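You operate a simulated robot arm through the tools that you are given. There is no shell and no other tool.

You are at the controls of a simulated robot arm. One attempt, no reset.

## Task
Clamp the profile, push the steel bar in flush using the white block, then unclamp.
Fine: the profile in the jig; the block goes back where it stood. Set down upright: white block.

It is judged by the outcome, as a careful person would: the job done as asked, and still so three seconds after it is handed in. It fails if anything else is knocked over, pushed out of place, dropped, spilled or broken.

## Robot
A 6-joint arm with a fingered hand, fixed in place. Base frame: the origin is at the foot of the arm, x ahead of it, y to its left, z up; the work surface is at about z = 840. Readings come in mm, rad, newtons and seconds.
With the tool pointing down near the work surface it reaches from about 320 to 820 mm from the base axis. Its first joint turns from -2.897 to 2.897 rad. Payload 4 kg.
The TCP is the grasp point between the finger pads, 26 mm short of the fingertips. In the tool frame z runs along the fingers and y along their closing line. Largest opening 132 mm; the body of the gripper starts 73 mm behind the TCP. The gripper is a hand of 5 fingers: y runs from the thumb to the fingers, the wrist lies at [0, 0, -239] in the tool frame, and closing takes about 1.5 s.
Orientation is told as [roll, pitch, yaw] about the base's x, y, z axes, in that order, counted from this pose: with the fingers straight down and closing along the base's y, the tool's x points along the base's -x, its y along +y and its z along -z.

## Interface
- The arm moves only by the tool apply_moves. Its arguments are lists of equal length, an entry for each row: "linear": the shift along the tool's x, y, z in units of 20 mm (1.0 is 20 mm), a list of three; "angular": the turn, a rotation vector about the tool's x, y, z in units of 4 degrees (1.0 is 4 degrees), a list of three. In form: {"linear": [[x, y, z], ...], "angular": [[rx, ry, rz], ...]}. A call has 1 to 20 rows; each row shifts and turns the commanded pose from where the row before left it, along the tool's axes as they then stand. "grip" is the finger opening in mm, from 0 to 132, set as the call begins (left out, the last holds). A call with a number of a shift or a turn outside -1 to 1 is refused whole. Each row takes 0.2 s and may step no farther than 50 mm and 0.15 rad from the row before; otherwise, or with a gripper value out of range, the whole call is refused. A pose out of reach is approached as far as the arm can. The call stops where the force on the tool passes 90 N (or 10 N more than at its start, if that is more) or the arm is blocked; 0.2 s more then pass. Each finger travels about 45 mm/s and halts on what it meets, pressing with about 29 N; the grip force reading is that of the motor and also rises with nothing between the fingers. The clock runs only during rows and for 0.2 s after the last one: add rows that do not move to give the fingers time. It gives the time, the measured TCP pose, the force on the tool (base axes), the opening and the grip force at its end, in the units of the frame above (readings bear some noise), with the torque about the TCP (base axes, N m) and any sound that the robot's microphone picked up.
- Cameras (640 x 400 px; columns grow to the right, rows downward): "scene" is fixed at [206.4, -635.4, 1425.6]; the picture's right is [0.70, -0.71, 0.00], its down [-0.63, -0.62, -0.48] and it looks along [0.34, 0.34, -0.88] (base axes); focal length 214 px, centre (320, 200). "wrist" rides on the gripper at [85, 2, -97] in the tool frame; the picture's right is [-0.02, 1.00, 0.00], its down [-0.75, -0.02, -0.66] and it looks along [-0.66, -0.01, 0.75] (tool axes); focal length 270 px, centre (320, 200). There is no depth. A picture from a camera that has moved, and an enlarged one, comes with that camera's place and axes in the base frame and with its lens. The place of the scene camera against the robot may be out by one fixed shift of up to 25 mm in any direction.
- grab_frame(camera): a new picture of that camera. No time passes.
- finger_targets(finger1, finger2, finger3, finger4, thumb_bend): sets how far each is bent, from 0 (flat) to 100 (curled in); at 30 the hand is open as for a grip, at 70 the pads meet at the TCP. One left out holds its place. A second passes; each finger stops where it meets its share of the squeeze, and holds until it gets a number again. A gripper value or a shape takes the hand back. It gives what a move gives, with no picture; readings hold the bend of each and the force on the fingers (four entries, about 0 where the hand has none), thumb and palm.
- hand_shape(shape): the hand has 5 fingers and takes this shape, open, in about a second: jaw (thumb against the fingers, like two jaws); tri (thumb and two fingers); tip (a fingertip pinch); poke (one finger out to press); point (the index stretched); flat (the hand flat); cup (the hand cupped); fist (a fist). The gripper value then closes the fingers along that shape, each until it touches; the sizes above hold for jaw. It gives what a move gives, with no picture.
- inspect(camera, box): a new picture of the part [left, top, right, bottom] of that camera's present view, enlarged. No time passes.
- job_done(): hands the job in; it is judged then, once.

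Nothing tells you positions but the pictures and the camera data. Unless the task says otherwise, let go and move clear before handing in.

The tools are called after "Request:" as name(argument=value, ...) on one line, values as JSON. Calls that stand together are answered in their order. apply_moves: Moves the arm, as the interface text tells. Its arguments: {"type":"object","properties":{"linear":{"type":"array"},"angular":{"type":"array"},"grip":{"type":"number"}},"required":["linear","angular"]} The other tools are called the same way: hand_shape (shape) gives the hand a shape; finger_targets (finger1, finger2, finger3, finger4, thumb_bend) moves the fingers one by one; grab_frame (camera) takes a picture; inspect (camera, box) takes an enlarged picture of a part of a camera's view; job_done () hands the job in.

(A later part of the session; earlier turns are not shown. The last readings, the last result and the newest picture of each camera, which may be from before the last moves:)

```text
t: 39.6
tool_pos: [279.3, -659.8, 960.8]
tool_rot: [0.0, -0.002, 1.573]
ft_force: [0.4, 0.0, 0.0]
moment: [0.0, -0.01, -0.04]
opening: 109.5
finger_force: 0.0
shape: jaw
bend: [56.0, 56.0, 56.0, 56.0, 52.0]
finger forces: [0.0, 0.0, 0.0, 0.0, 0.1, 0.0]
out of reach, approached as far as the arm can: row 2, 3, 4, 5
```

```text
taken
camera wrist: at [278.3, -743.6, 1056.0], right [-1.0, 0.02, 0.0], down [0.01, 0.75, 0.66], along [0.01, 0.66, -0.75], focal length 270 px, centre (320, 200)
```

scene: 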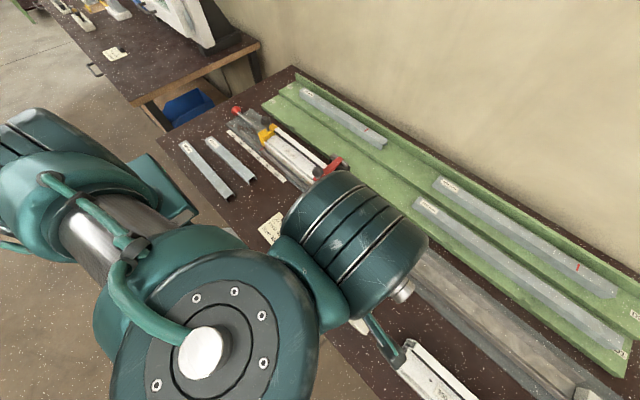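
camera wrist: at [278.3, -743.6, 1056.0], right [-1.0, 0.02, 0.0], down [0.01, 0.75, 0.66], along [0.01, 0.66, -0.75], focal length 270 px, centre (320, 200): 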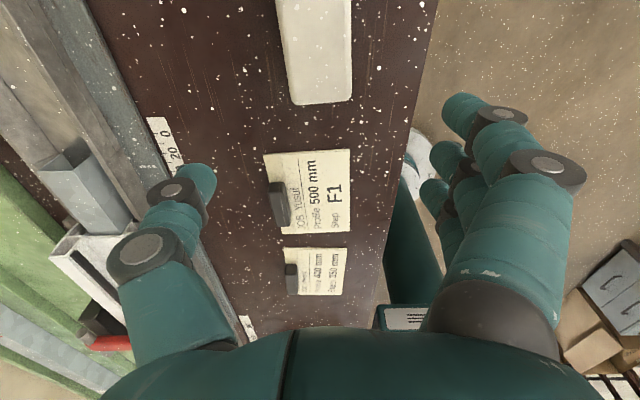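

At yaw +90° the arm's reach is too short here. I'll pull back, and try the opposite yaw (−90°), which should give more reach.

Request:
apply_moves(linear=[[-1, 0, 0], [-1, 0, 0], [-1, 0, 0], [-1, 0, 0], [-1, 0, 0], [0, 0, -1], [0, 0, -1]], angular=[[0, 0, 0], [0, 0, 0], [0, 0, 0], [0, 0, 0], [0, 0, 0], [0, 0, 0], [0, 0, 0]])

Request:
apply_moves(linear=[[0, 0, 0], [0, 0, 0], [0, 0, 0], [0, 0, 0], [0, 0, 0], [0, 0, 0], [0, 0, 0], [0, 0, 0], [0, 0, 0], [0, 0, 0], [0, 0, 0], [0, 0, 0], [0, 0, 0], [0, 0, 0], [0, 0, 0], [0, 0, 0], [0, 0, 0], [0, 0, 0], [0, 0, 0], [0, 0, 0]], angular=[[0, 0, 1], [0, 0, 1], [0, 0, 1], [0, 0, 1], [0, 0, 1], [0, 0, 1], [0, 0, 1], [0, 0, 1], [0, 0, 1], [0, 0, 1], [0, 0, 1], [0, 0, 1], [0, 0, 1], [0, 0, 1], [0, 0, 1], [0, 0, 1], [0, 0, 1], [0, 0, 1], [0, 0, 1], [0, 0, 1]])

```text
t: 41.2
tool_pos: [305.9, -619.0, 1029.9]
tool_rot: [-0.004, 0.003, 1.569]
ft_force: [0.0, 0.3, 0.2]
moment: [-0.01, 0.01, 0.02]
opening: 109.6
finger_force: 0.1
shape: jaw
bend: [56.0, 56.0, 56.0, 56.0, 52.0]
finger forces: [0.0, 0.0, 0.0, 0.1, 0.1, 0.0]
out of reach, approached as far as the arm can: row 1, 2, 3, 4, 5, 7
```

```text
t: 45.4
tool_pos: [306.2, -619.1, 1029.7]
tool_rot: [0.0, 0.002, 0.173]
ft_force: [0.1, 0.3, -0.1]
moment: [0.02, 0.03, -0.02]
opening: 109.7
finger_force: 0.0
shape: jaw
bend: [56.0, 56.0, 56.0, 56.0, 52.0]
finger forces: [0.0, 0.0, 0.0, 0.1, 0.0, 0.0]
```

The turn back went smoothly. I'll pull in nearer to the base and then continue turning to yaw −90°, watching for reach warnings.

Request:
apply_moves(linear=[[0, 1, 0.2], [0, 1, 0.2], [0, 1, 0.2], [0, 1, 0.2]], angular=[[0, 0, 0.65], [0, 0, 0.65], [0, 0, 0.65], [0, 0, 0.65]])

Request:
apply_moves(linear=[[0, 0, 0], [0, 0, 0], [0, 0, 0], [0, 0, 0], [0, 0, 0], [0, 0, 0], [0, 0, 0], [0, 0, 0], [0, 0, 0], [0, 0, 0], [0, 0, 0], [0, 0, 0], [0, 0, 0], [0, 0, 0], [0, 0, 0], [0, 0, 0], [0, 0, 0], [0, 0, 0], [0, 0, 0], [0, 0, 0]], angular=[[0, 0, 1], [0, 0, 1], [0, 0, 1], [0, 0, 1], [0, 0, 1], [0, 0, 1], [0, 0, 1], [0, 0, 1], [0, 0, 1], [0, 0, 1], [0, 0, 1], [0, 0, 1], [0, 0, 1], [0, 0, 1], [0, 0, 1], [0, 0, 1], [0, 0, 1], [0, 0, 1], [0, 0, 1], [0, 0, 1]])

Request:
grab_frame(camera="scene")

```text
t: 46.4
tool_pos: [320.6, -586.5, 1050.6]
tool_rot: [0.007, 0.0, -0.007]
ft_force: [0.0, -0.2, 0.2]
moment: [0.04, 0.01, 0.01]
opening: 109.5
finger_force: 0.0
shape: jaw
bend: [56.0, 56.0, 56.0, 56.0, 52.0]
finger forces: [0.1, 0.1, 0.0, 0.0, 0.0, 0.0]
out of reach, approached as far as the arm can: row 1, 2, 3, 4
```

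```text
t: 50.6
tool_pos: [320.6, -587.4, 1050.3]
tool_rot: [0.0, 0.004, -1.404]
ft_force: [0.9, 0.6, 0.0]
moment: [0.01, 0.0, -0.02]
opening: 109.7
finger_force: 0.0
shape: jaw
bend: [56.0, 56.0, 56.0, 56.0, 52.0]
finger forces: [0.0, 0.0, 0.0, 0.0, 0.0, 0.1]
```

```text
taken
```

scene: 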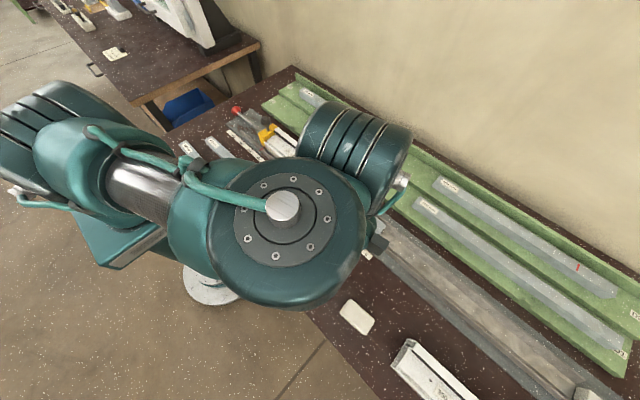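

I can turn freely here. I'll finish the turn to −90° and test reaching outward and down toward the block.

Request:
apply_moves(linear=[[0, 0, 0], [0, 0, 0], [0, 0, 0], [0, 0, 1], [0, 0, 1], [0, 0, 1]], angular=[[0, 0, 1], [0, 0, 1], [0, 0, 0.39], [0, 0, 0], [0, 0, 0], [0, 0, 0]])

Request:
apply_moves(linear=[[-1, 0, 0], [-1, 0, 0]], angular=[[0, 0, 0], [0, 0, 0]])

```text
t: 52.0
tool_pos: [333.7, -611.4, 1006.9]
tool_rot: [-0.003, 0.004, -1.571]
ft_force: [0.4, 0.3, 0.0]
moment: [0.0, 0.02, 0.02]
opening: 109.6
finger_force: 0.1
shape: jaw
bend: [56.0, 56.0, 56.0, 56.0, 52.0]
finger forces: [0.0, 0.1, 0.1, 0.0, 0.0, 0.0]
out of reach, approached as far as the arm can: row 4, 5, 6
```

```text
t: 52.6
tool_pos: [333.0, -652.0, 1007.1]
tool_rot: [0.001, 0.0, -1.569]
ft_force: [0.3, 0.1, 0.4]
moment: [0.02, 0.05, 0.0]
opening: 109.8
finger_force: 0.1
shape: jaw
bend: [56.0, 56.0, 56.0, 56.0, 52.0]
finger forces: [0.0, 0.0, 0.0, 0.0, 0.0, 0.0]
```

Moving outward works while moving inward was refused, so the arm seems to have changed its elbow or wrist branch. Let me look at the arm's shape.

Request:
grab_frame(camera="scene")

Request:
grab_frame(camera="wrist")

```text
taken
```

scene: 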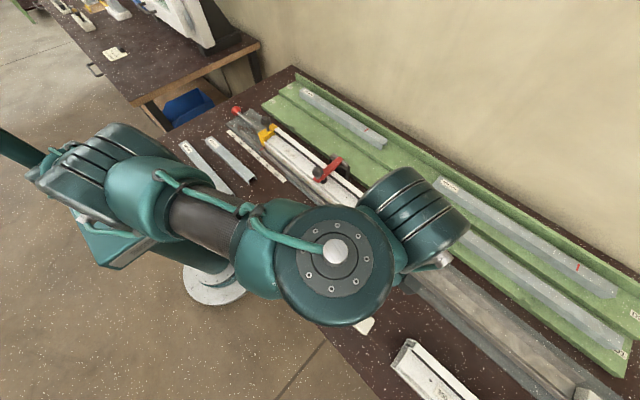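

```text
taken
camera wrist: at [335.5, -565.5, 1102.9], right [1.0, -0.02, 0.0], down [-0.01, -0.75, 0.66], along [-0.01, -0.66, -0.75], focal length 270 px, centre (320, 200)
```

wrist: 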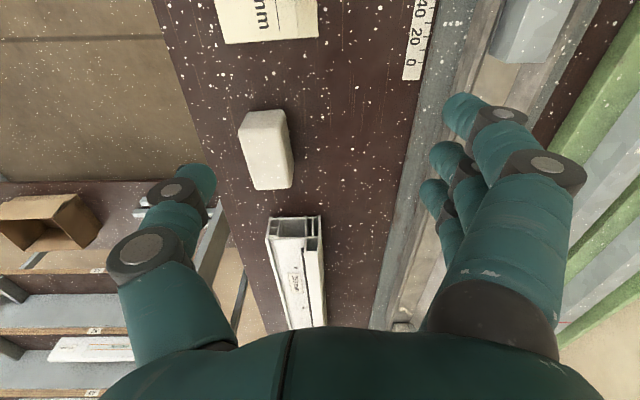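

Request:
inspect(camera="scene", box=[0, 100, 480, 400])

```text
1.33 times, centred on (240, 250) of scene
camera zoom: at [206.4, -635.4, 1425.6], right [0.7, -0.71, 0.0], down [-0.63, -0.62, -0.48], along [0.34, 0.34, -0.88], focal length 286 px, centre (427, 133)
```

zoom: 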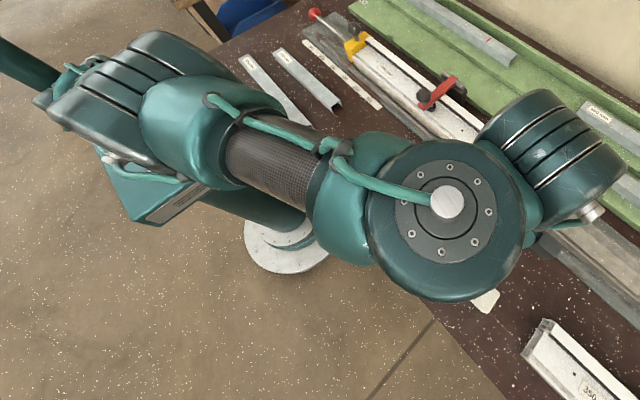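

I suspect the elbow went through its straight position and is now bent the wrong way. I'll stretch outward again and then come back in, to see if it returns to the normal branch.

Request:
apply_moves(linear=[[-1, 0, 0], [-1, 0, 0], [-1, 0, 0]], angular=[[0, 0, 0], [0, 0, 0], [0, 0, 0]])

Request:
grab_frame(camera="scene")

```text
t: 53.4
tool_pos: [331.3, -706.6, 1003.7]
tool_rot: [0.0, 0.001, -1.569]
ft_force: [-0.5, -0.5, 0.6]
moment: [0.01, -0.02, 0.0]
opening: 109.7
finger_force: 0.0
shape: jaw
bend: [56.0, 56.0, 56.0, 56.0, 52.0]
finger forces: [0.0, 0.0, 0.0, 0.0, 0.0, 0.0]
out of reach, approached as far as the arm can: row 3
```

```text
taken
```

scene: 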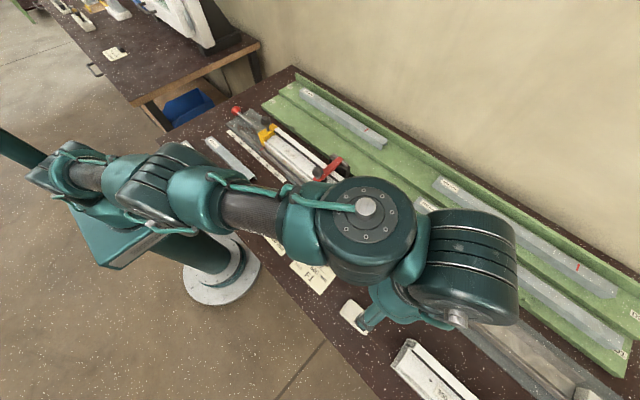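

The arm is now fully stretched. I'll push slightly past the limit, then come back in and compare how the elbow bends.

Request:
apply_moves(linear=[[-1, 0, 0], [-1, 0, 0], [1, 0, 0], [1, 0, 0], [1, 0, 0], [1, 0, 0]], angular=[[0, 0, 0], [0, 0, 0], [0, 0, 0], [0, 0, 0], [0, 0, 0], [0, 0, 0]])

Request:
grab_frame(camera="scene")

```text
t: 54.8
tool_pos: [325.0, -631.7, 999.2]
tool_rot: [-0.001, 0.0, -1.571]
ft_force: [0.3, -0.5, -0.1]
moment: [0.01, -0.01, -0.03]
opening: 109.6
finger_force: 0.1
shape: jaw
bend: [56.0, 56.0, 56.0, 56.0, 52.0]
finger forces: [0.1, 0.0, 0.0, 0.1, 0.1, 0.1]
out of reach, approached as far as the arm can: row 1, 2
```

```text
taken
```

scene: 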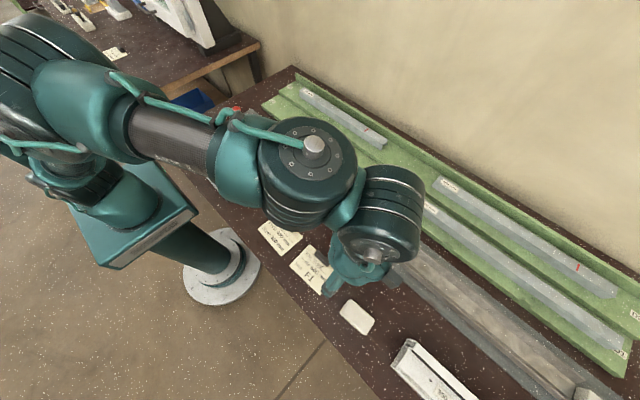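

That worked: the elbow is up again (normal branch). I'll stay clear of the fully stretched pose from now on. Now a careful look at the block from here.

Request:
grab_frame(camera="wrist")

Request:
inspect(camera="wrist", box=[200, 80, 360, 240])

Request:
inspect(camera="scene", box=[320, 280, 400, 350])

```text
taken
camera wrist: at [327.8, -545.4, 1094.9], right [1.0, -0.02, 0.0], down [-0.01, -0.75, 0.66], along [-0.01, -0.66, -0.75], focal length 270 px, centre (320, 200)
```

wrist: 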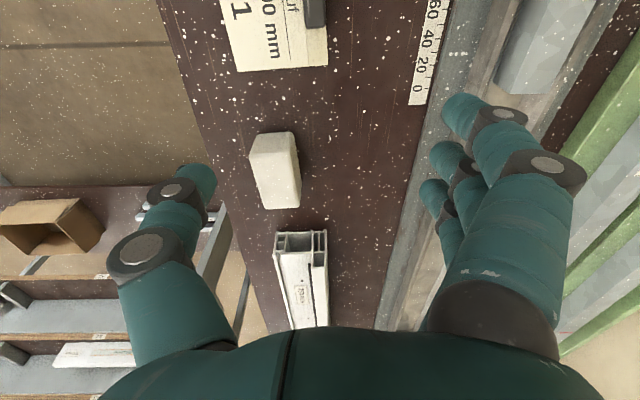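

```text
2.50 times, centred on (280, 160) of wrist
camera zoom: at [327.8, -545.4, 1094.9], right [1.0, -0.02, 0.0], down [-0.01, -0.75, 0.66], along [-0.01, -0.66, -0.75], focal length 676 px, centre (420, 300)
```

zoom: 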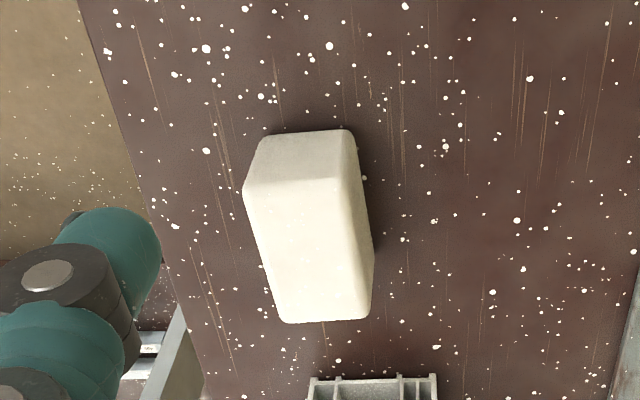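

```text
5.71 times, centred on (360, 315) of scene
camera zoom: at [206.4, -635.4, 1425.6], right [0.7, -0.71, 0.0], down [-0.63, -0.62, -0.48], along [0.34, 0.34, -0.88], focal length 1226 px, centre (91, -457)
```

zoom: 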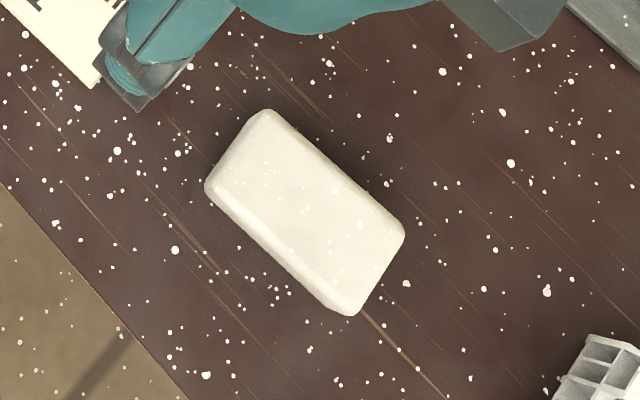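

The block stands at about [281.5, −710.5], 68 × 38 × 40 mm, turned about +4°. I'll align the hand yaw to it, tilt the fingers 15° outward (to gain reach), and move above the block's rear part so that its front end stays free.

Request:
apply_moves(linear=[[0, 0, 0], [0, 0, 0], [0, 0, 0], [0, 0, 0], [0, 0, 0], [0, 0, 0]], angular=[[0, 0, -0.55], [0, 0, -0.5], [0, -1, 0], [0, -1, 0], [0, -1, 0], [0, -0.75, 0]])

Request:
apply_moves(linear=[[-0.673, -0.41, 0.56], [-0.673, -0.41, 0.56], [-0.673, -0.41, 0.56], [-0.673, -0.41, 0.56], [-0.673, -0.41, 0.56], [-0.673, -0.41, 0.56]], angular=[[0, 0, 0], [0, 0, 0], [0, 0, 0], [0, 0, 0], [0, 0, 0], [0, 0, 0]])

Request:
grab_frame(camera="wrist")

Request:
inspect(camera="wrist", box=[220, 100, 420, 250])

Request:
grab_frame(camera="scene")

```text
t: 56.2
tool_pos: [323.7, -631.5, 999.0]
tool_rot: [0.0, -0.262, -1.497]
ft_force: [0.3, -0.2, -0.8]
moment: [0.0, 0.0, 0.02]
opening: 110.0
finger_force: 0.1
shape: jaw
bend: [56.0, 56.0, 56.0, 56.0, 52.0]
finger forces: [0.1, 0.1, 0.0, 0.1, 0.0, 0.0]
```

```text
t: 57.6
tool_pos: [284.0, -732.3, 954.6]
tool_rot: [-0.001, -0.262, -1.496]
ft_force: [1.2, -0.7, 0.5]
moment: [-0.03, 0.01, -0.03]
opening: 109.7
finger_force: 0.1
shape: jaw
bend: [56.0, 56.0, 56.0, 56.0, 52.0]
finger forces: [0.0, 0.0, 0.0, 0.0, 0.0, 0.1]
```

```text
taken
camera wrist: at [277.6, -623.7, 1025.3], right [1.0, 0.05, 0.01], down [0.03, -0.56, 0.83], along [0.05, -0.83, -0.56], focal length 270 px, centre (320, 200)
```

wrist: 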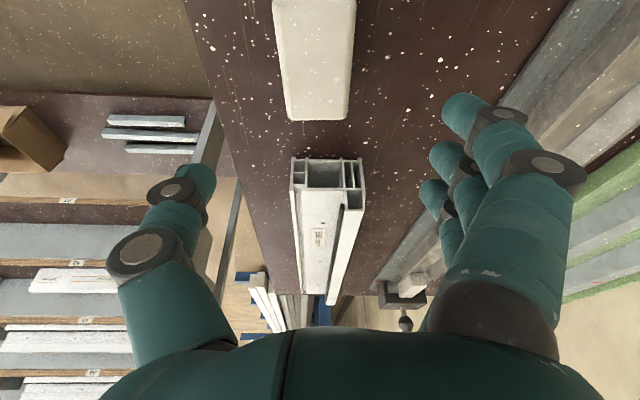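

```text
2.67 times, centred on (320, 175) of wrist
camera zoom: at [277.6, -623.7, 1025.3], right [1.0, 0.05, 0.01], down [0.03, -0.56, 0.83], along [0.05, -0.83, -0.56], focal length 721 px, centre (320, 267)
```

zoom: 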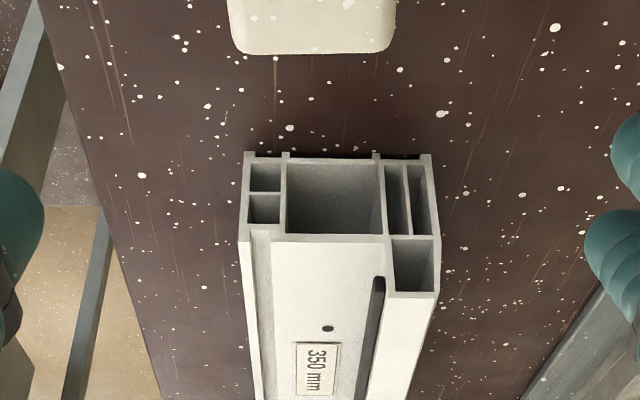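

```text
taken
```

scene: 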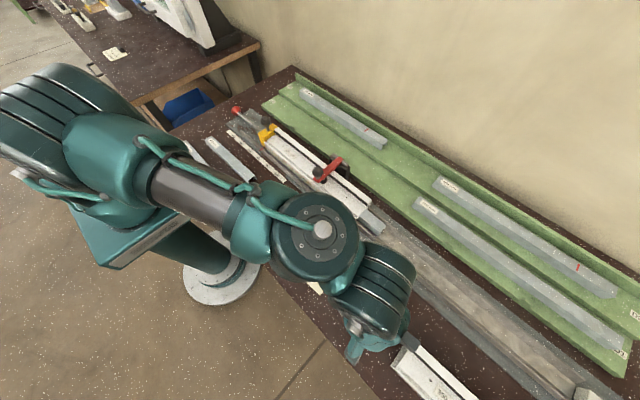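

The hand is aligned above the block's rear part. I'll descend around it, most of the way first.

Request:
apply_moves(linear=[[0.218, -0.006, 0.714], [0.218, -0.006, 0.714], [0.218, -0.006, 0.714], [0.218, -0.006, 0.714]], angular=[[0, 0, 0], [0, 0, 0], [0, 0, 0], [0, 0, 0]], grip=90)

Request:
grab_frame(camera="wrist")

Request:
inspect(camera="scene", box=[300, 230, 460, 380])

```text
t: 58.6
tool_pos: [282.7, -729.4, 895.2]
tool_rot: [-0.001, -0.262, -1.497]
ft_force: [-0.4, 0.9, 0.7]
moment: [0.01, 0.01, -0.03]
opening: 90.3
finger_force: 0.0
shape: jaw
bend: [68.0, 68.0, 68.0, 68.0, 64.0]
finger forces: [0.1, 0.0, 0.0, 0.1, 0.0, 0.0]
```

```text
taken
camera wrist: at [277.0, -620.9, 965.0], right [1.0, 0.05, 0.01], down [0.03, -0.56, 0.83], along [0.05, -0.83, -0.56], focal length 270 px, centre (320, 200)
```

wrist: 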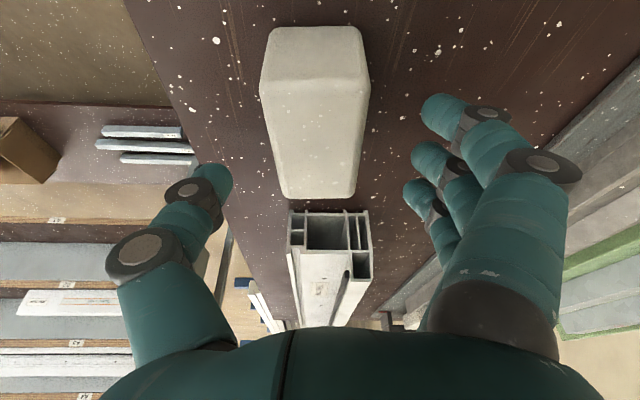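

```text
2.67 times, centred on (380, 305) of scene
camera zoom: at [206.4, -635.4, 1425.6], right [0.7, -0.71, 0.0], down [-0.63, -0.62, -0.48], along [0.34, 0.34, -0.88], focal length 572 px, centre (160, -80)
```

zoom: 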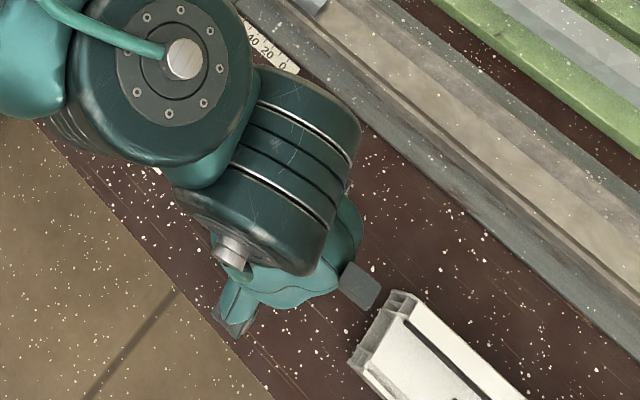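

Block is well centred between thumb and fingers. Final 14 mm down, then close.

Request:
apply_moves(linear=[[0.09, 0, 0.34], [0.09, 0, 0.34]], angular=[[0, 0, 0], [0, 0, 0]])

Request:
apply_moves(linear=[[0, 0, 0], [0, 0, 0], [0, 0, 0], [0, 0, 0], [0, 0, 0], [0, 0, 0], [0, 0, 0]], angular=[[0, 0, 0], [0, 0, 0], [0, 0, 0], [0, 0, 0], [0, 0, 0], [0, 0, 0], [0, 0, 0]], grip=45)

Request:
grab_frame(camera="wrist")

```text
t: 59.2
tool_pos: [282.2, -729.0, 880.4]
tool_rot: [0.0, -0.261, -1.498]
ft_force: [0.9, -0.2, 0.2]
moment: [0.01, 0.01, -0.01]
opening: 90.7
finger_force: 0.1
shape: jaw
bend: [68.0, 68.0, 68.0, 68.0, 64.0]
finger forces: [0.0, 0.0, 0.0, 0.0, 0.0, 0.0]
```

```text
t: 60.8
tool_pos: [281.2, -728.5, 880.3]
tool_rot: [-0.001, -0.262, -1.497]
ft_force: [-1.0, -1.1, -0.1]
moment: [0.04, 0.02, -0.03]
opening: 45.7
finger_force: 0.0
shape: jaw
bend: [73.0, 73.0, 73.0, 73.0, 70.0]
finger forces: [0.0, 0.0, 0.0, 0.1, 0.0, 0.0]
```

```text
taken
camera wrist: at [276.9, -621.0, 951.3], right [1.0, 0.05, 0.01], down [0.03, -0.56, 0.83], along [0.05, -0.83, -0.56], focal length 270 px, centre (320, 200)
```

wrist: 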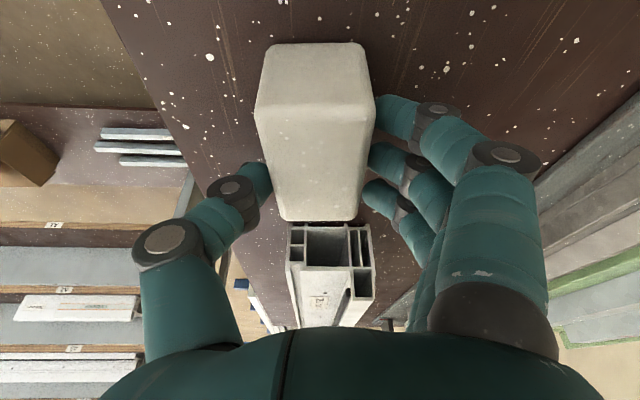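

Fingers are flanking the block. Closing to grip it.

Request:
apply_moves(linear=[[0, 0, 0], [0, 0, 0], [0, 0, 0], [0, 0, 0], [0, 0, 0]], angular=[[0, 0, 0], [0, 0, 0], [0, 0, 0], [0, 0, 0], [0, 0, 0]], grip=25)

Request:
grab_frame(camera="wrist")

```text
t: 62.0
tool_pos: [282.4, -728.7, 880.2]
tool_rot: [0.0, -0.262, -1.499]
ft_force: [-0.5, 0.0, 0.1]
moment: [-0.03, 0.0, -0.02]
opening: 27.8
finger_force: 29.1
shape: jaw
bend: [73.0, 73.0, 73.0, 67.0, 70.0]
finger forces: [7.3, 8.2, 9.0, 0.1, 24.8, 0.0]
```

```text
taken
camera wrist: at [276.8, -621.0, 951.3], right [1.0, 0.05, 0.01], down [0.03, -0.56, 0.83], along [0.05, -0.83, -0.56], focal length 270 px, centre (320, 200)
```

wrist: 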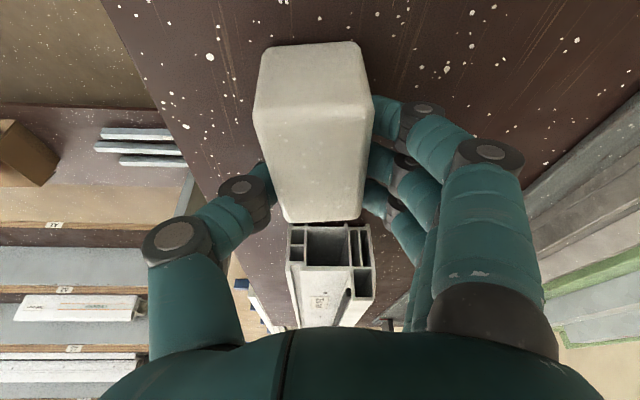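

The block is gripped (fingers 1–3 against the thumb). I'll lift it straight up 40 mm and check.

Request:
apply_moves(linear=[[-0.13, 0, -0.483], [-0.13, 0, -0.483], [-0.13, 0, -0.483], [-0.13, 0, -0.483]], angular=[[0, 0, 0], [0, 0, 0], [0, 0, 0], [0, 0, 0]])

Request:
grab_frame(camera="wrist")

Request:
inspect(camera="scene", box=[300, 230, 460, 380])

```text
t: 63.0
tool_pos: [284.0, -728.5, 921.9]
tool_rot: [0.0, -0.262, -1.498]
ft_force: [-0.9, -0.7, -0.9]
moment: [-0.01, 0.0, 0.0]
opening: 28.0
finger_force: 29.4
shape: jaw
bend: [73.0, 73.0, 73.0, 67.0, 70.0]
finger forces: [7.4, 8.1, 9.0, 0.0, 24.7, 0.1]
```

```text
taken
camera wrist: at [277.1, -621.3, 992.2], right [1.0, 0.05, 0.01], down [0.03, -0.56, 0.83], along [0.05, -0.83, -0.56], focal length 270 px, centre (320, 200)
```

wrist: 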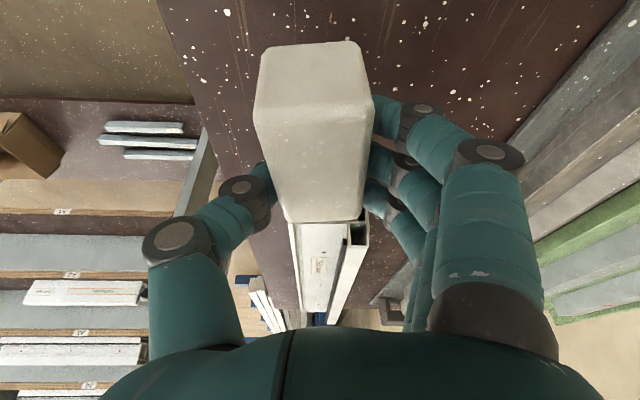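

```text
2.67 times, centred on (380, 305) of scene
camera zoom: at [206.4, -635.4, 1425.6], right [0.7, -0.71, 0.0], down [-0.63, -0.62, -0.48], along [0.34, 0.34, -0.88], focal length 572 px, centre (160, -80)
```

zoom: 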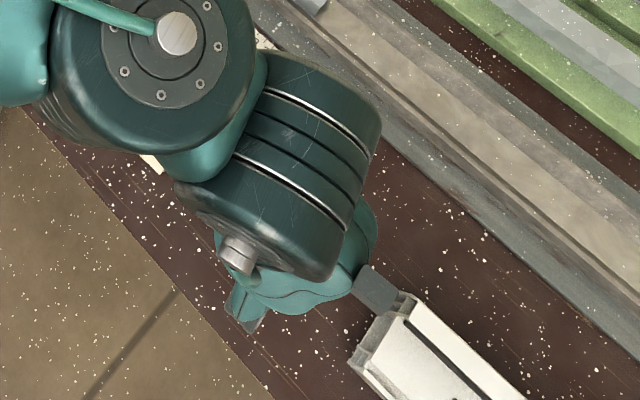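

The block is held firmly and upright. I'll turn it 4° so it's parallel to the jig, then carry it over toward the bar end in two stages.

Request:
apply_moves(linear=[[0, 0, 0], [0, 0, 0], [0.18, 0.92, -0.109], [0.18, 0.92, -0.109], [0.18, 0.92, -0.109], [0.18, 0.92, -0.109], [0.18, 0.92, -0.109], [0.18, 0.92, -0.109], [0.18, 0.92, -0.109]], angular=[[0.136, 0, 0.507], [0.136, 0, 0.507], [0, 0, 0], [0, 0, 0], [0, 0, 0], [0, 0, 0], [0, 0, 0], [0, 0, 0], [0, 0, 0]])

Request:
grab_frame(camera="wrist")

```text
t: 65.0
tool_pos: [411.5, -699.6, 930.0]
tool_rot: [0.0, -0.261, -1.572]
ft_force: [0.2, 0.1, -1.4]
moment: [-0.02, -0.02, 0.01]
opening: 27.5
finger_force: 28.6
shape: jaw
bend: [73.0, 73.0, 73.0, 67.0, 70.0]
finger forces: [7.3, 8.2, 9.1, 0.0, 24.8, 0.0]
```

```text
taken
camera wrist: at [413.2, -592.7, 1000.0], right [1.0, -0.02, 0.01], down [-0.02, -0.56, 0.83], along [-0.01, -0.83, -0.56], focal length 270 px, centre (320, 200)
```

wrist: 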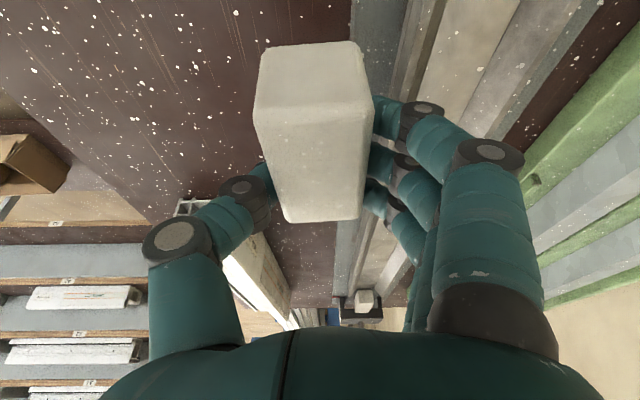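

Moving on to line the block up behind the bar end (x≈487, front just short of y≈−630), lowering slightly.

Request:
apply_moves(linear=[[0.261, 0.944, 0.124], [0.261, 0.944, 0.124], [0.261, 0.944, 0.124], [0.261, 0.944, 0.124]], angular=[[0, 0, 0], [0, 0, 0], [0, 0, 0], [0, 0, 0]])

Request:
grab_frame(camera="wrist")

Request:
grab_frame(camera="scene")

```text
t: 66.0
tool_pos: [487.4, -682.5, 915.9]
tool_rot: [0.004, -0.262, -1.571]
ft_force: [-0.2, 0.0, -2.3]
moment: [-0.06, 0.02, -0.01]
opening: 27.4
finger_force: 28.7
shape: jaw
bend: [73.0, 73.0, 73.0, 67.0, 70.0]
finger forces: [7.4, 8.2, 9.2, 0.0, 24.7, 0.0]
```

```text
taken
camera wrist: at [488.8, -575.0, 985.7], right [1.0, -0.02, 0.01], down [-0.02, -0.56, 0.83], along [-0.01, -0.83, -0.56], focal length 270 px, centre (320, 200)
```

wrist: 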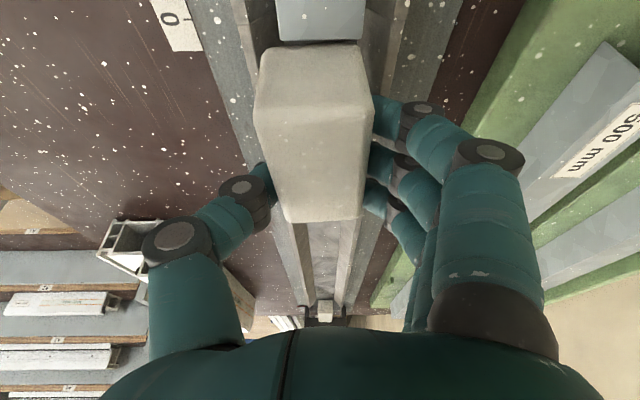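

```text
taken
```

scene: 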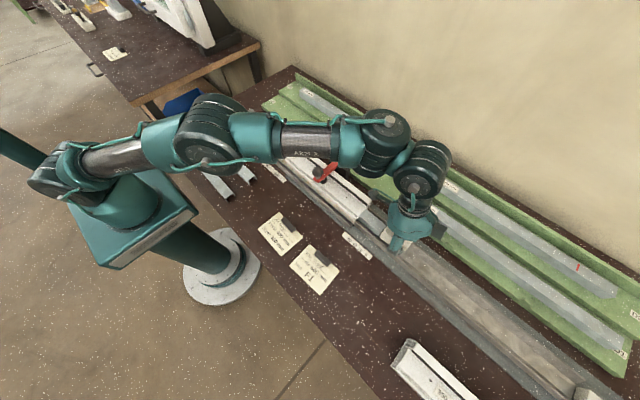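

Request:
inspect(camera="wrist", box=[220, 0, 420, 130])

Request:
inspect(camera="scene", box=[330, 160, 460, 270])

Request:
inspect(camera="wrist", box=[220, 180, 420, 330])

```text
3.08 times, centred on (320, 65) of wrist
camera zoom: at [488.8, -575.0, 985.7], right [1.0, -0.02, 0.01], down [-0.02, -0.56, 0.83], along [-0.01, -0.83, -0.56], focal length 832 px, centre (320, 615)
```

zoom: 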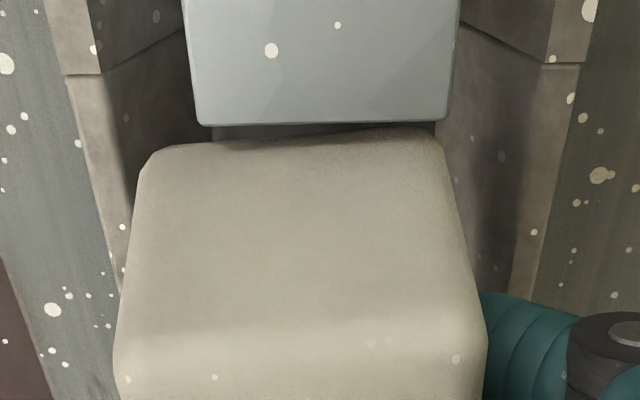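

```text
3.64 times, centred on (395, 215) of scene
camera zoom: at [206.4, -635.4, 1425.6], right [0.7, -0.71, 0.0], down [-0.63, -0.62, -0.48], along [0.34, 0.34, -0.88], focal length 780 px, centre (47, 146)
```

zoom: 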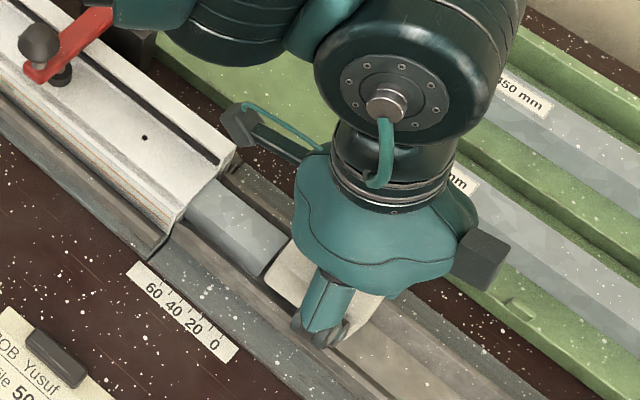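

```text
2.67 times, centred on (320, 255) of wrist
camera zoom: at [488.8, -575.0, 985.7], right [1.0, -0.02, 0.01], down [-0.02, -0.56, 0.83], along [-0.01, -0.83, -0.56], focal length 721 px, centre (320, 53)
```

zoom: 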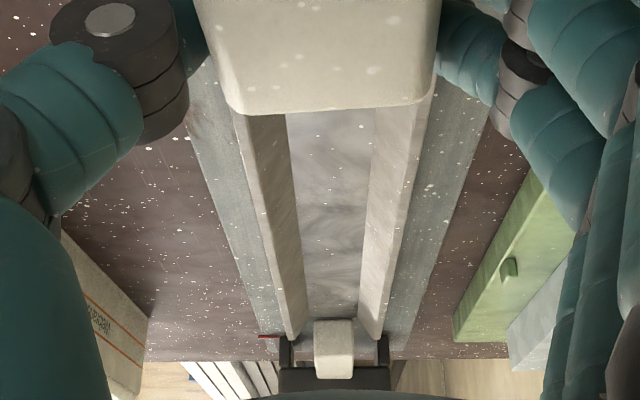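

The block sits right behind the bar but appears about 3.5° out of square to the jig. I'll turn it slightly to square it up and check again.

Request:
apply_moves(linear=[[0, 0, 0], [0, 0.04, 0]], angular=[[0.12, 0, 0.435], [0.12, 0, 0.435]])

Request:
inspect(camera="wrist", box=[220, 0, 420, 130])

Request:
inspect(camera="wrist", box=[200, 20, 440, 240])

Request:
inspect(camera="scene", box=[330, 160, 460, 270])

```text
t: 66.6
tool_pos: [487.5, -681.5, 914.8]
tool_rot: [0.003, -0.259, -1.635]
ft_force: [0.3, 0.1, -0.7]
moment: [-0.01, 0.02, 0.0]
opening: 27.5
finger_force: 28.6
shape: jaw
bend: [73.0, 73.0, 73.0, 67.0, 70.0]
finger forces: [7.3, 8.1, 9.2, 0.0, 24.7, 0.1]
```

```text
3.08 times, centred on (320, 65) of wrist
camera zoom: at [496.2, -574.5, 985.2], right [1.0, -0.08, 0.01], down [-0.05, -0.56, 0.83], along [-0.06, -0.83, -0.56], focal length 832 px, centre (320, 615)
```

zoom: 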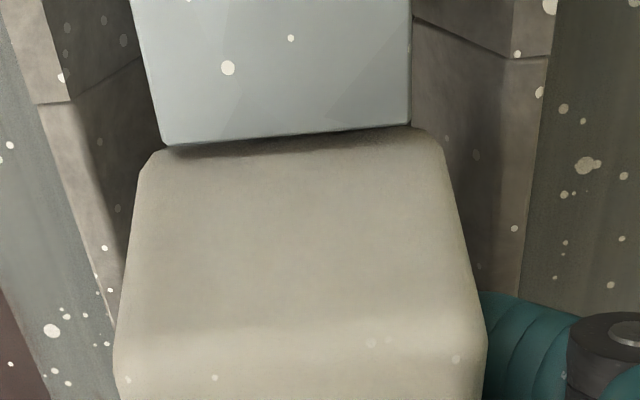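

```text
1.82 times, centred on (320, 130) of wrist
camera zoom: at [496.2, -574.5, 985.2], right [1.0, -0.08, 0.01], down [-0.05, -0.56, 0.83], along [-0.06, -0.83, -0.56], focal length 491 px, centre (320, 327)
```

zoom: 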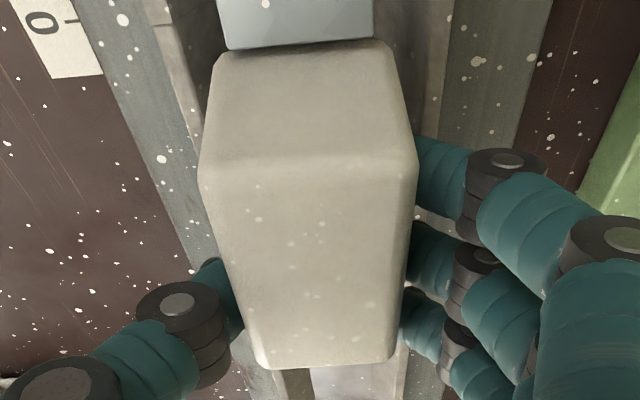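

```text
3.64 times, centred on (395, 215) of scene
camera zoom: at [206.4, -635.4, 1425.6], right [0.7, -0.71, 0.0], down [-0.63, -0.62, -0.48], along [0.34, 0.34, -0.88], focal length 780 px, centre (47, 146)
```

zoom: 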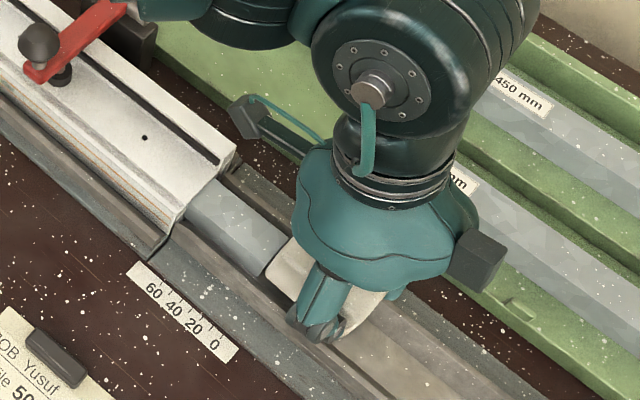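

The block's face is now parallel and centred on the bar. I'll lower it ~9 mm so it bears on the bar's end face and begin pushing in +y gently.

Request:
apply_moves(linear=[[0.058, 0, 0.218], [0.058, 0, 0.218], [0, 0, 0]], angular=[[0, 0, 0], [0, 0, 0], [0, 0, 0]])

Request:
apply_moves(linear=[[0.241, -0.016, -0.0646], [0.241, -0.016, -0.0646], [0.241, -0.016, -0.0646]], angular=[[0, 0, 0], [0, 0, 0], [0, 0, 0]])

Request:
inspect(camera="wrist", box=[200, 0, 440, 160])

```text
t: 67.4
tool_pos: [487.3, -683.4, 904.9]
tool_rot: [0.002, -0.262, -1.635]
ft_force: [0.9, -0.2, -1.7]
moment: [-0.02, -0.03, 0.02]
opening: 27.1
finger_force: 29.1
shape: jaw
bend: [73.0, 73.0, 73.0, 67.0, 70.0]
finger forces: [7.3, 8.2, 9.2, 0.0, 24.7, 0.1]
```

```text
t: 68.2
tool_pos: [487.2, -667.3, 905.4]
tool_rot: [0.0, -0.262, -1.633]
ft_force: [-1.7, -2.0, -0.1]
moment: [-0.05, 0.04, 0.03]
opening: 27.7
finger_force: 28.7
shape: jaw
bend: [73.0, 73.0, 73.0, 67.0, 70.0]
finger forces: [8.2, 7.9, 9.3, 0.0, 25.0, 0.0]
```

```text
2.50 times, centred on (320, 80) of wrist
camera zoom: at [496.3, -560.7, 975.8], right [1.0, -0.08, 0.01], down [-0.05, -0.55, 0.83], along [-0.07, -0.83, -0.56], focal length 676 px, centre (320, 500)
```

zoom: 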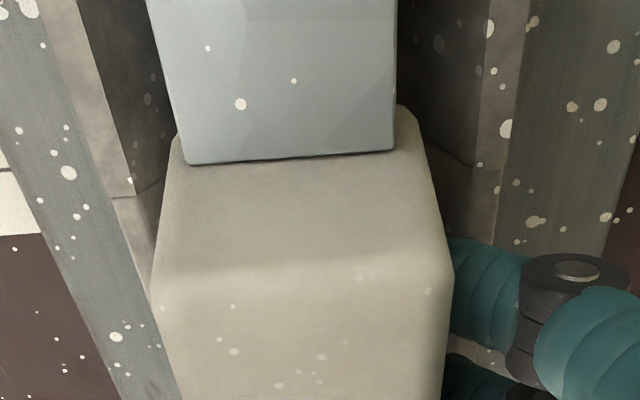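

The block touches the bar and the bar slides easily (only ~2 N). I'll keep pushing for 45 mm and check.

Request:
apply_moves(linear=[[0.241, -0.016, -0.0646], [0.241, -0.016, -0.0646], [0.241, -0.016, -0.0646], [0.241, -0.016, -0.0646]], angular=[[0, 0, 0], [0, 0, 0], [0, 0, 0], [0, 0, 0]])

Request:
apply_moves(linear=[[0.241, -0.016, -0.0646], [0.241, -0.016, -0.0646], [0.241, -0.016, -0.0646], [0.241, -0.016, -0.0646], [0.241, -0.016, -0.0646]], angular=[[0, 0, 0], [0, 0, 0], [0, 0, 0], [0, 0, 0], [0, 0, 0]])

Request:
grab_frame(camera="wrist")

Request:
inspect(camera="scene", box=[310, 140, 440, 250])

```text
t: 69.2
tool_pos: [486.7, -648.7, 906.2]
tool_rot: [-0.002, -0.261, -1.631]
ft_force: [-0.1, -1.6, -0.3]
moment: [-0.07, -0.03, 0.05]
opening: 27.6
finger_force: 29.1
shape: jaw
bend: [73.0, 73.0, 73.0, 67.0, 70.0]
finger forces: [8.1, 7.9, 9.3, 0.0, 25.0, 0.0]
```

```text
t: 70.4
tool_pos: [487.4, -622.7, 907.5]
tool_rot: [-0.001, -0.262, -1.632]
ft_force: [0.5, -0.2, -2.2]
moment: [-0.09, -0.01, 0.0]
opening: 27.5
finger_force: 29.3
shape: jaw
bend: [73.0, 73.0, 73.0, 67.0, 70.0]
finger forces: [7.3, 8.1, 9.3, 0.0, 24.7, 0.0]
```

```text
taken
camera wrist: at [496.6, -515.4, 976.8], right [1.0, -0.08, 0.01], down [-0.05, -0.55, 0.83], along [-0.06, -0.83, -0.56], focal length 270 px, centre (320, 200)
```

wrist: 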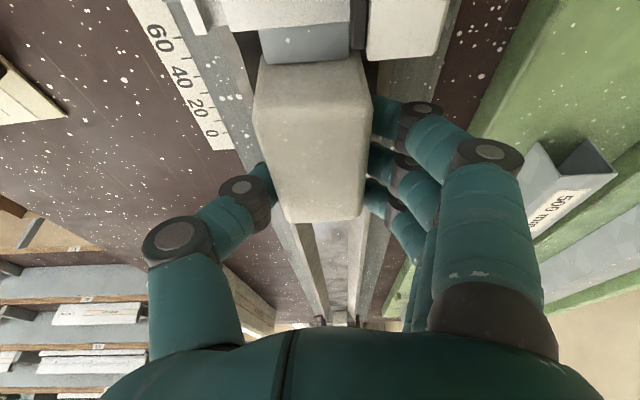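

```text
3.64 times, centred on (375, 195) of scene
camera zoom: at [206.4, -635.4, 1425.6], right [0.7, -0.71, 0.0], down [-0.63, -0.62, -0.48], along [0.34, 0.34, -0.88], focal length 780 px, centre (120, 218)
```

zoom: 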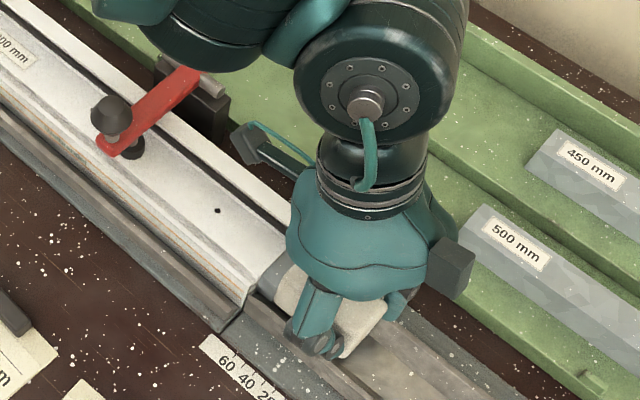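

Request:
inspect(camera="wrist", box=[200, 0, 460, 180])

```text
2.22 times, centred on (330, 90) of wrist
camera zoom: at [496.6, -515.4, 976.8], right [1.0, -0.08, 0.01], down [-0.05, -0.55, 0.83], along [-0.06, -0.83, -0.56], focal length 601 px, centre (298, 444)
```

zoom: 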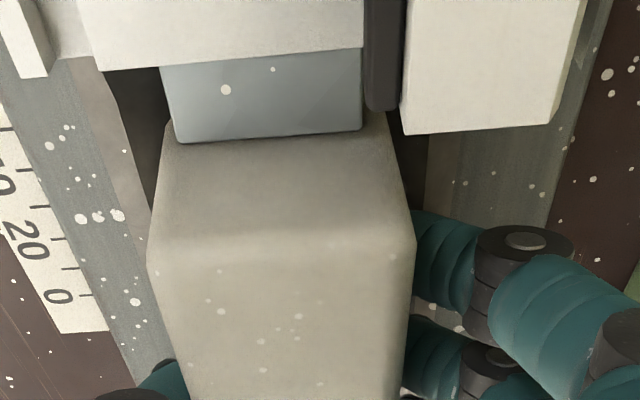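

About 14 mm remain between the bar's end (y≈−567) and the profile's end (y≈−553). I'll continue in small steps while watching the force.

Request:
apply_moves(linear=[[0.0964, -0.0064, -0.0258], [0.0964, -0.0064, -0.0258], [0.0964, -0.0064, -0.0258], [0.0964, -0.0064, -0.0258]], angular=[[0, 0, 0], [0, 0, 0], [0, 0, 0], [0, 0, 0]])

Request:
inspect(camera="wrist", box=[200, 0, 460, 180])

Request:
inspect(camera="scene", box=[340, 170, 420, 240])

```text
t: 71.4
tool_pos: [488.2, -615.3, 905.6]
tool_rot: [0.0, -0.262, -1.635]
ft_force: [-1.2, -1.4, -0.2]
moment: [-0.04, -0.03, 0.02]
opening: 27.4
finger_force: 29.4
shape: jaw
bend: [73.0, 73.0, 73.0, 67.0, 70.0]
finger forces: [7.5, 8.0, 9.5, 0.0, 24.8, 0.0]
```

```text
2.22 times, centred on (330, 90) of wrist
camera zoom: at [496.6, -507.8, 976.4], right [1.0, -0.08, 0.01], down [-0.05, -0.55, 0.83], along [-0.07, -0.83, -0.56], focal length 601 px, centre (298, 444)
```

zoom: 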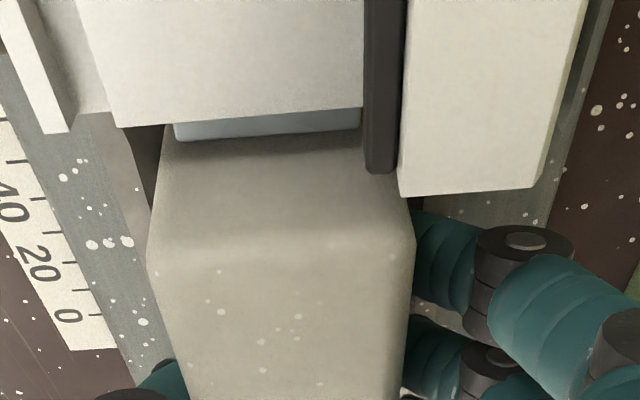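

```text
5.71 times, centred on (380, 205) of scene
camera zoom: at [206.4, -635.4, 1425.6], right [0.7, -0.71, 0.0], down [-0.63, -0.62, -0.48], along [0.34, 0.34, -0.88], focal length 1226 px, centre (-23, 171)
```

zoom: 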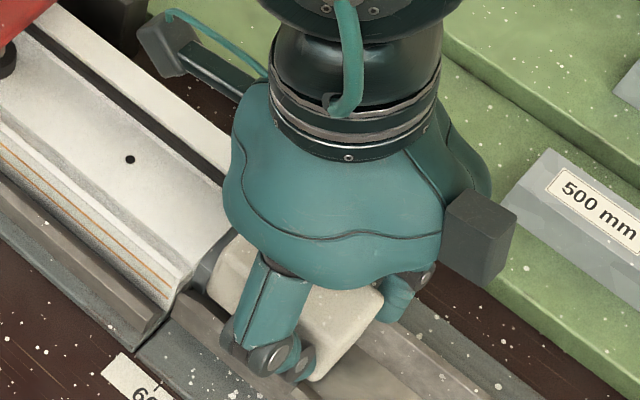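

About 6 mm to go and the fingers clear the profile's ridge. Continuing in 1.5–2 mm steps until the block meets the profile end.

Request:
apply_moves(linear=[[0.0964, -0.0064, -0.0258], [0.0964, -0.0064, -0.0258]], angular=[[0, 0, 0], [0, 0, 0]])

Request:
apply_moves(linear=[[0.0723, -0.0048, -0.0194], [0, 0, 0]], angular=[[0, 0, 0], [0, 0, 0]])

Request:
inspect(camera="wrist", box=[200, 0, 460, 180])

```text
t: 72.0
tool_pos: [488.2, -611.1, 905.7]
tool_rot: [-0.001, -0.261, -1.632]
ft_force: [-0.1, -1.8, -1.5]
moment: [-0.07, 0.0, 0.06]
opening: 27.5
finger_force: 29.2
shape: jaw
bend: [73.0, 73.0, 73.0, 67.0, 70.0]
finger forces: [7.3, 7.9, 9.3, 0.0, 24.8, 0.1]
```

```text
t: 72.6
tool_pos: [487.3, -609.7, 906.8]
tool_rot: [-0.002, -0.262, -1.635]
ft_force: [-0.6, -1.6, -2.0]
moment: [-0.08, 0.02, 0.06]
opening: 27.2
finger_force: 29.1
shape: jaw
bend: [73.0, 73.0, 73.0, 67.0, 70.0]
finger forces: [7.1, 8.1, 9.3, 0.0, 24.7, 0.0]
```

```text
2.22 times, centred on (330, 90) of wrist
camera zoom: at [496.7, -502.5, 976.7], right [1.0, -0.08, 0.01], down [-0.05, -0.55, 0.83], along [-0.07, -0.83, -0.56], focal length 601 px, centre (298, 444)
```

zoom: 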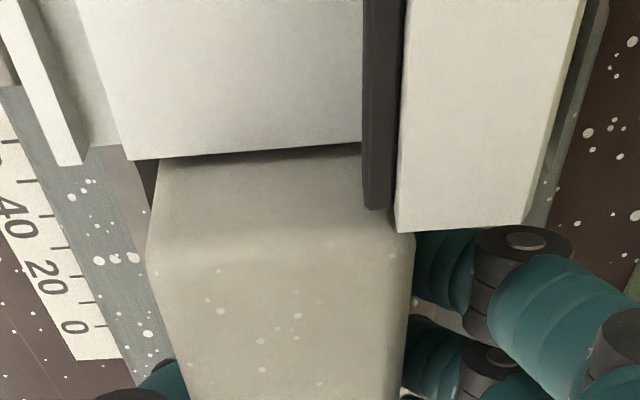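

Nearly flush; the last millimetre or two in 1 mm steps.

Request:
apply_moves(linear=[[0.0482, -0.0032, -0.0129], [0, 0, 0]], angular=[[0, 0, 0], [0, 0, 0]])

Request:
apply_moves(linear=[[0.0482, -0.0032, -0.0129], [0, 0, 0]], angular=[[0, 0, 0], [0, 0, 0]])

```text
t: 73.2
tool_pos: [487.5, -608.3, 905.2]
tool_rot: [0.0, -0.26, -1.634]
ft_force: [0.2, -1.4, -3.3]
moment: [-0.06, 0.0, 0.02]
opening: 27.4
finger_force: 28.8
shape: jaw
bend: [73.0, 73.0, 73.0, 67.0, 70.0]
finger forces: [7.1, 8.1, 9.4, 0.1, 24.9, 0.0]
```

```text
t: 73.8
tool_pos: [487.8, -607.5, 906.3]
tool_rot: [0.0, -0.261, -1.634]
ft_force: [0.1, -1.0, -1.6]
moment: [-0.07, -0.02, 0.03]
opening: 27.5
finger_force: 28.9
shape: jaw
bend: [73.0, 73.0, 73.0, 67.0, 70.0]
finger forces: [7.1, 8.1, 9.4, 0.0, 24.7, 0.0]
```

Request:
apply_moves(linear=[[0.0482, -0.0032, -0.0129], [0, 0, 0]], angular=[[0, 0, 0], [0, 0, 0]])

Request:
apply_moves(linear=[[0.0482, -0.0032, -0.0129], [0, 0, 0]], angular=[[0, 0, 0], [0, 0, 0]])

Request:
inspect(camera="wrist", box=[200, 0, 460, 180])

```text
t: 74.4
tool_pos: [487.8, -607.5, 906.5]
tool_rot: [-0.001, -0.261, -1.633]
ft_force: [0.1, -10.5, -0.9]
moment: [-0.17, -0.03, 0.11]
opening: 27.3
finger_force: 29.0
shape: jaw
bend: [73.0, 73.0, 73.0, 67.0, 70.0]
finger forces: [7.2, 8.3, 9.7, 0.1, 24.6, 0.0]
```

```text
t: 75.0
tool_pos: [486.9, -606.2, 905.4]
tool_rot: [0.001, -0.262, -1.633]
ft_force: [0.4, -16.6, -2.5]
moment: [-0.3, -0.05, 0.13]
opening: 27.1
finger_force: 29.8
shape: jaw
bend: [73.0, 73.0, 73.0, 67.0, 70.0]
finger forces: [7.2, 8.3, 9.8, 0.0, 24.5, 0.1]
```

```text
2.22 times, centred on (330, 90) of wrist
camera zoom: at [496.2, -498.8, 976.5], right [1.0, -0.08, 0.01], down [-0.05, -0.55, 0.83], along [-0.07, -0.83, -0.56], focal length 601 px, centre (298, 444)
```

zoom: 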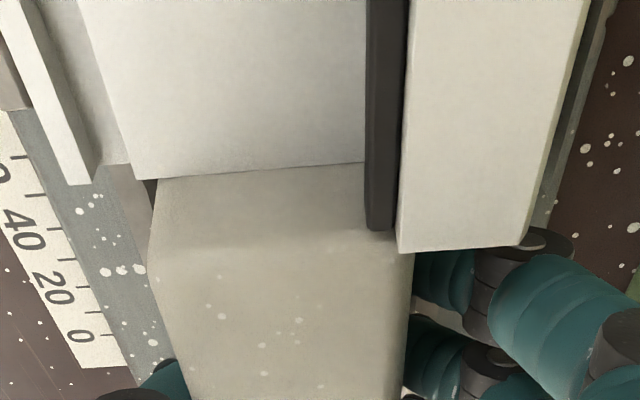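

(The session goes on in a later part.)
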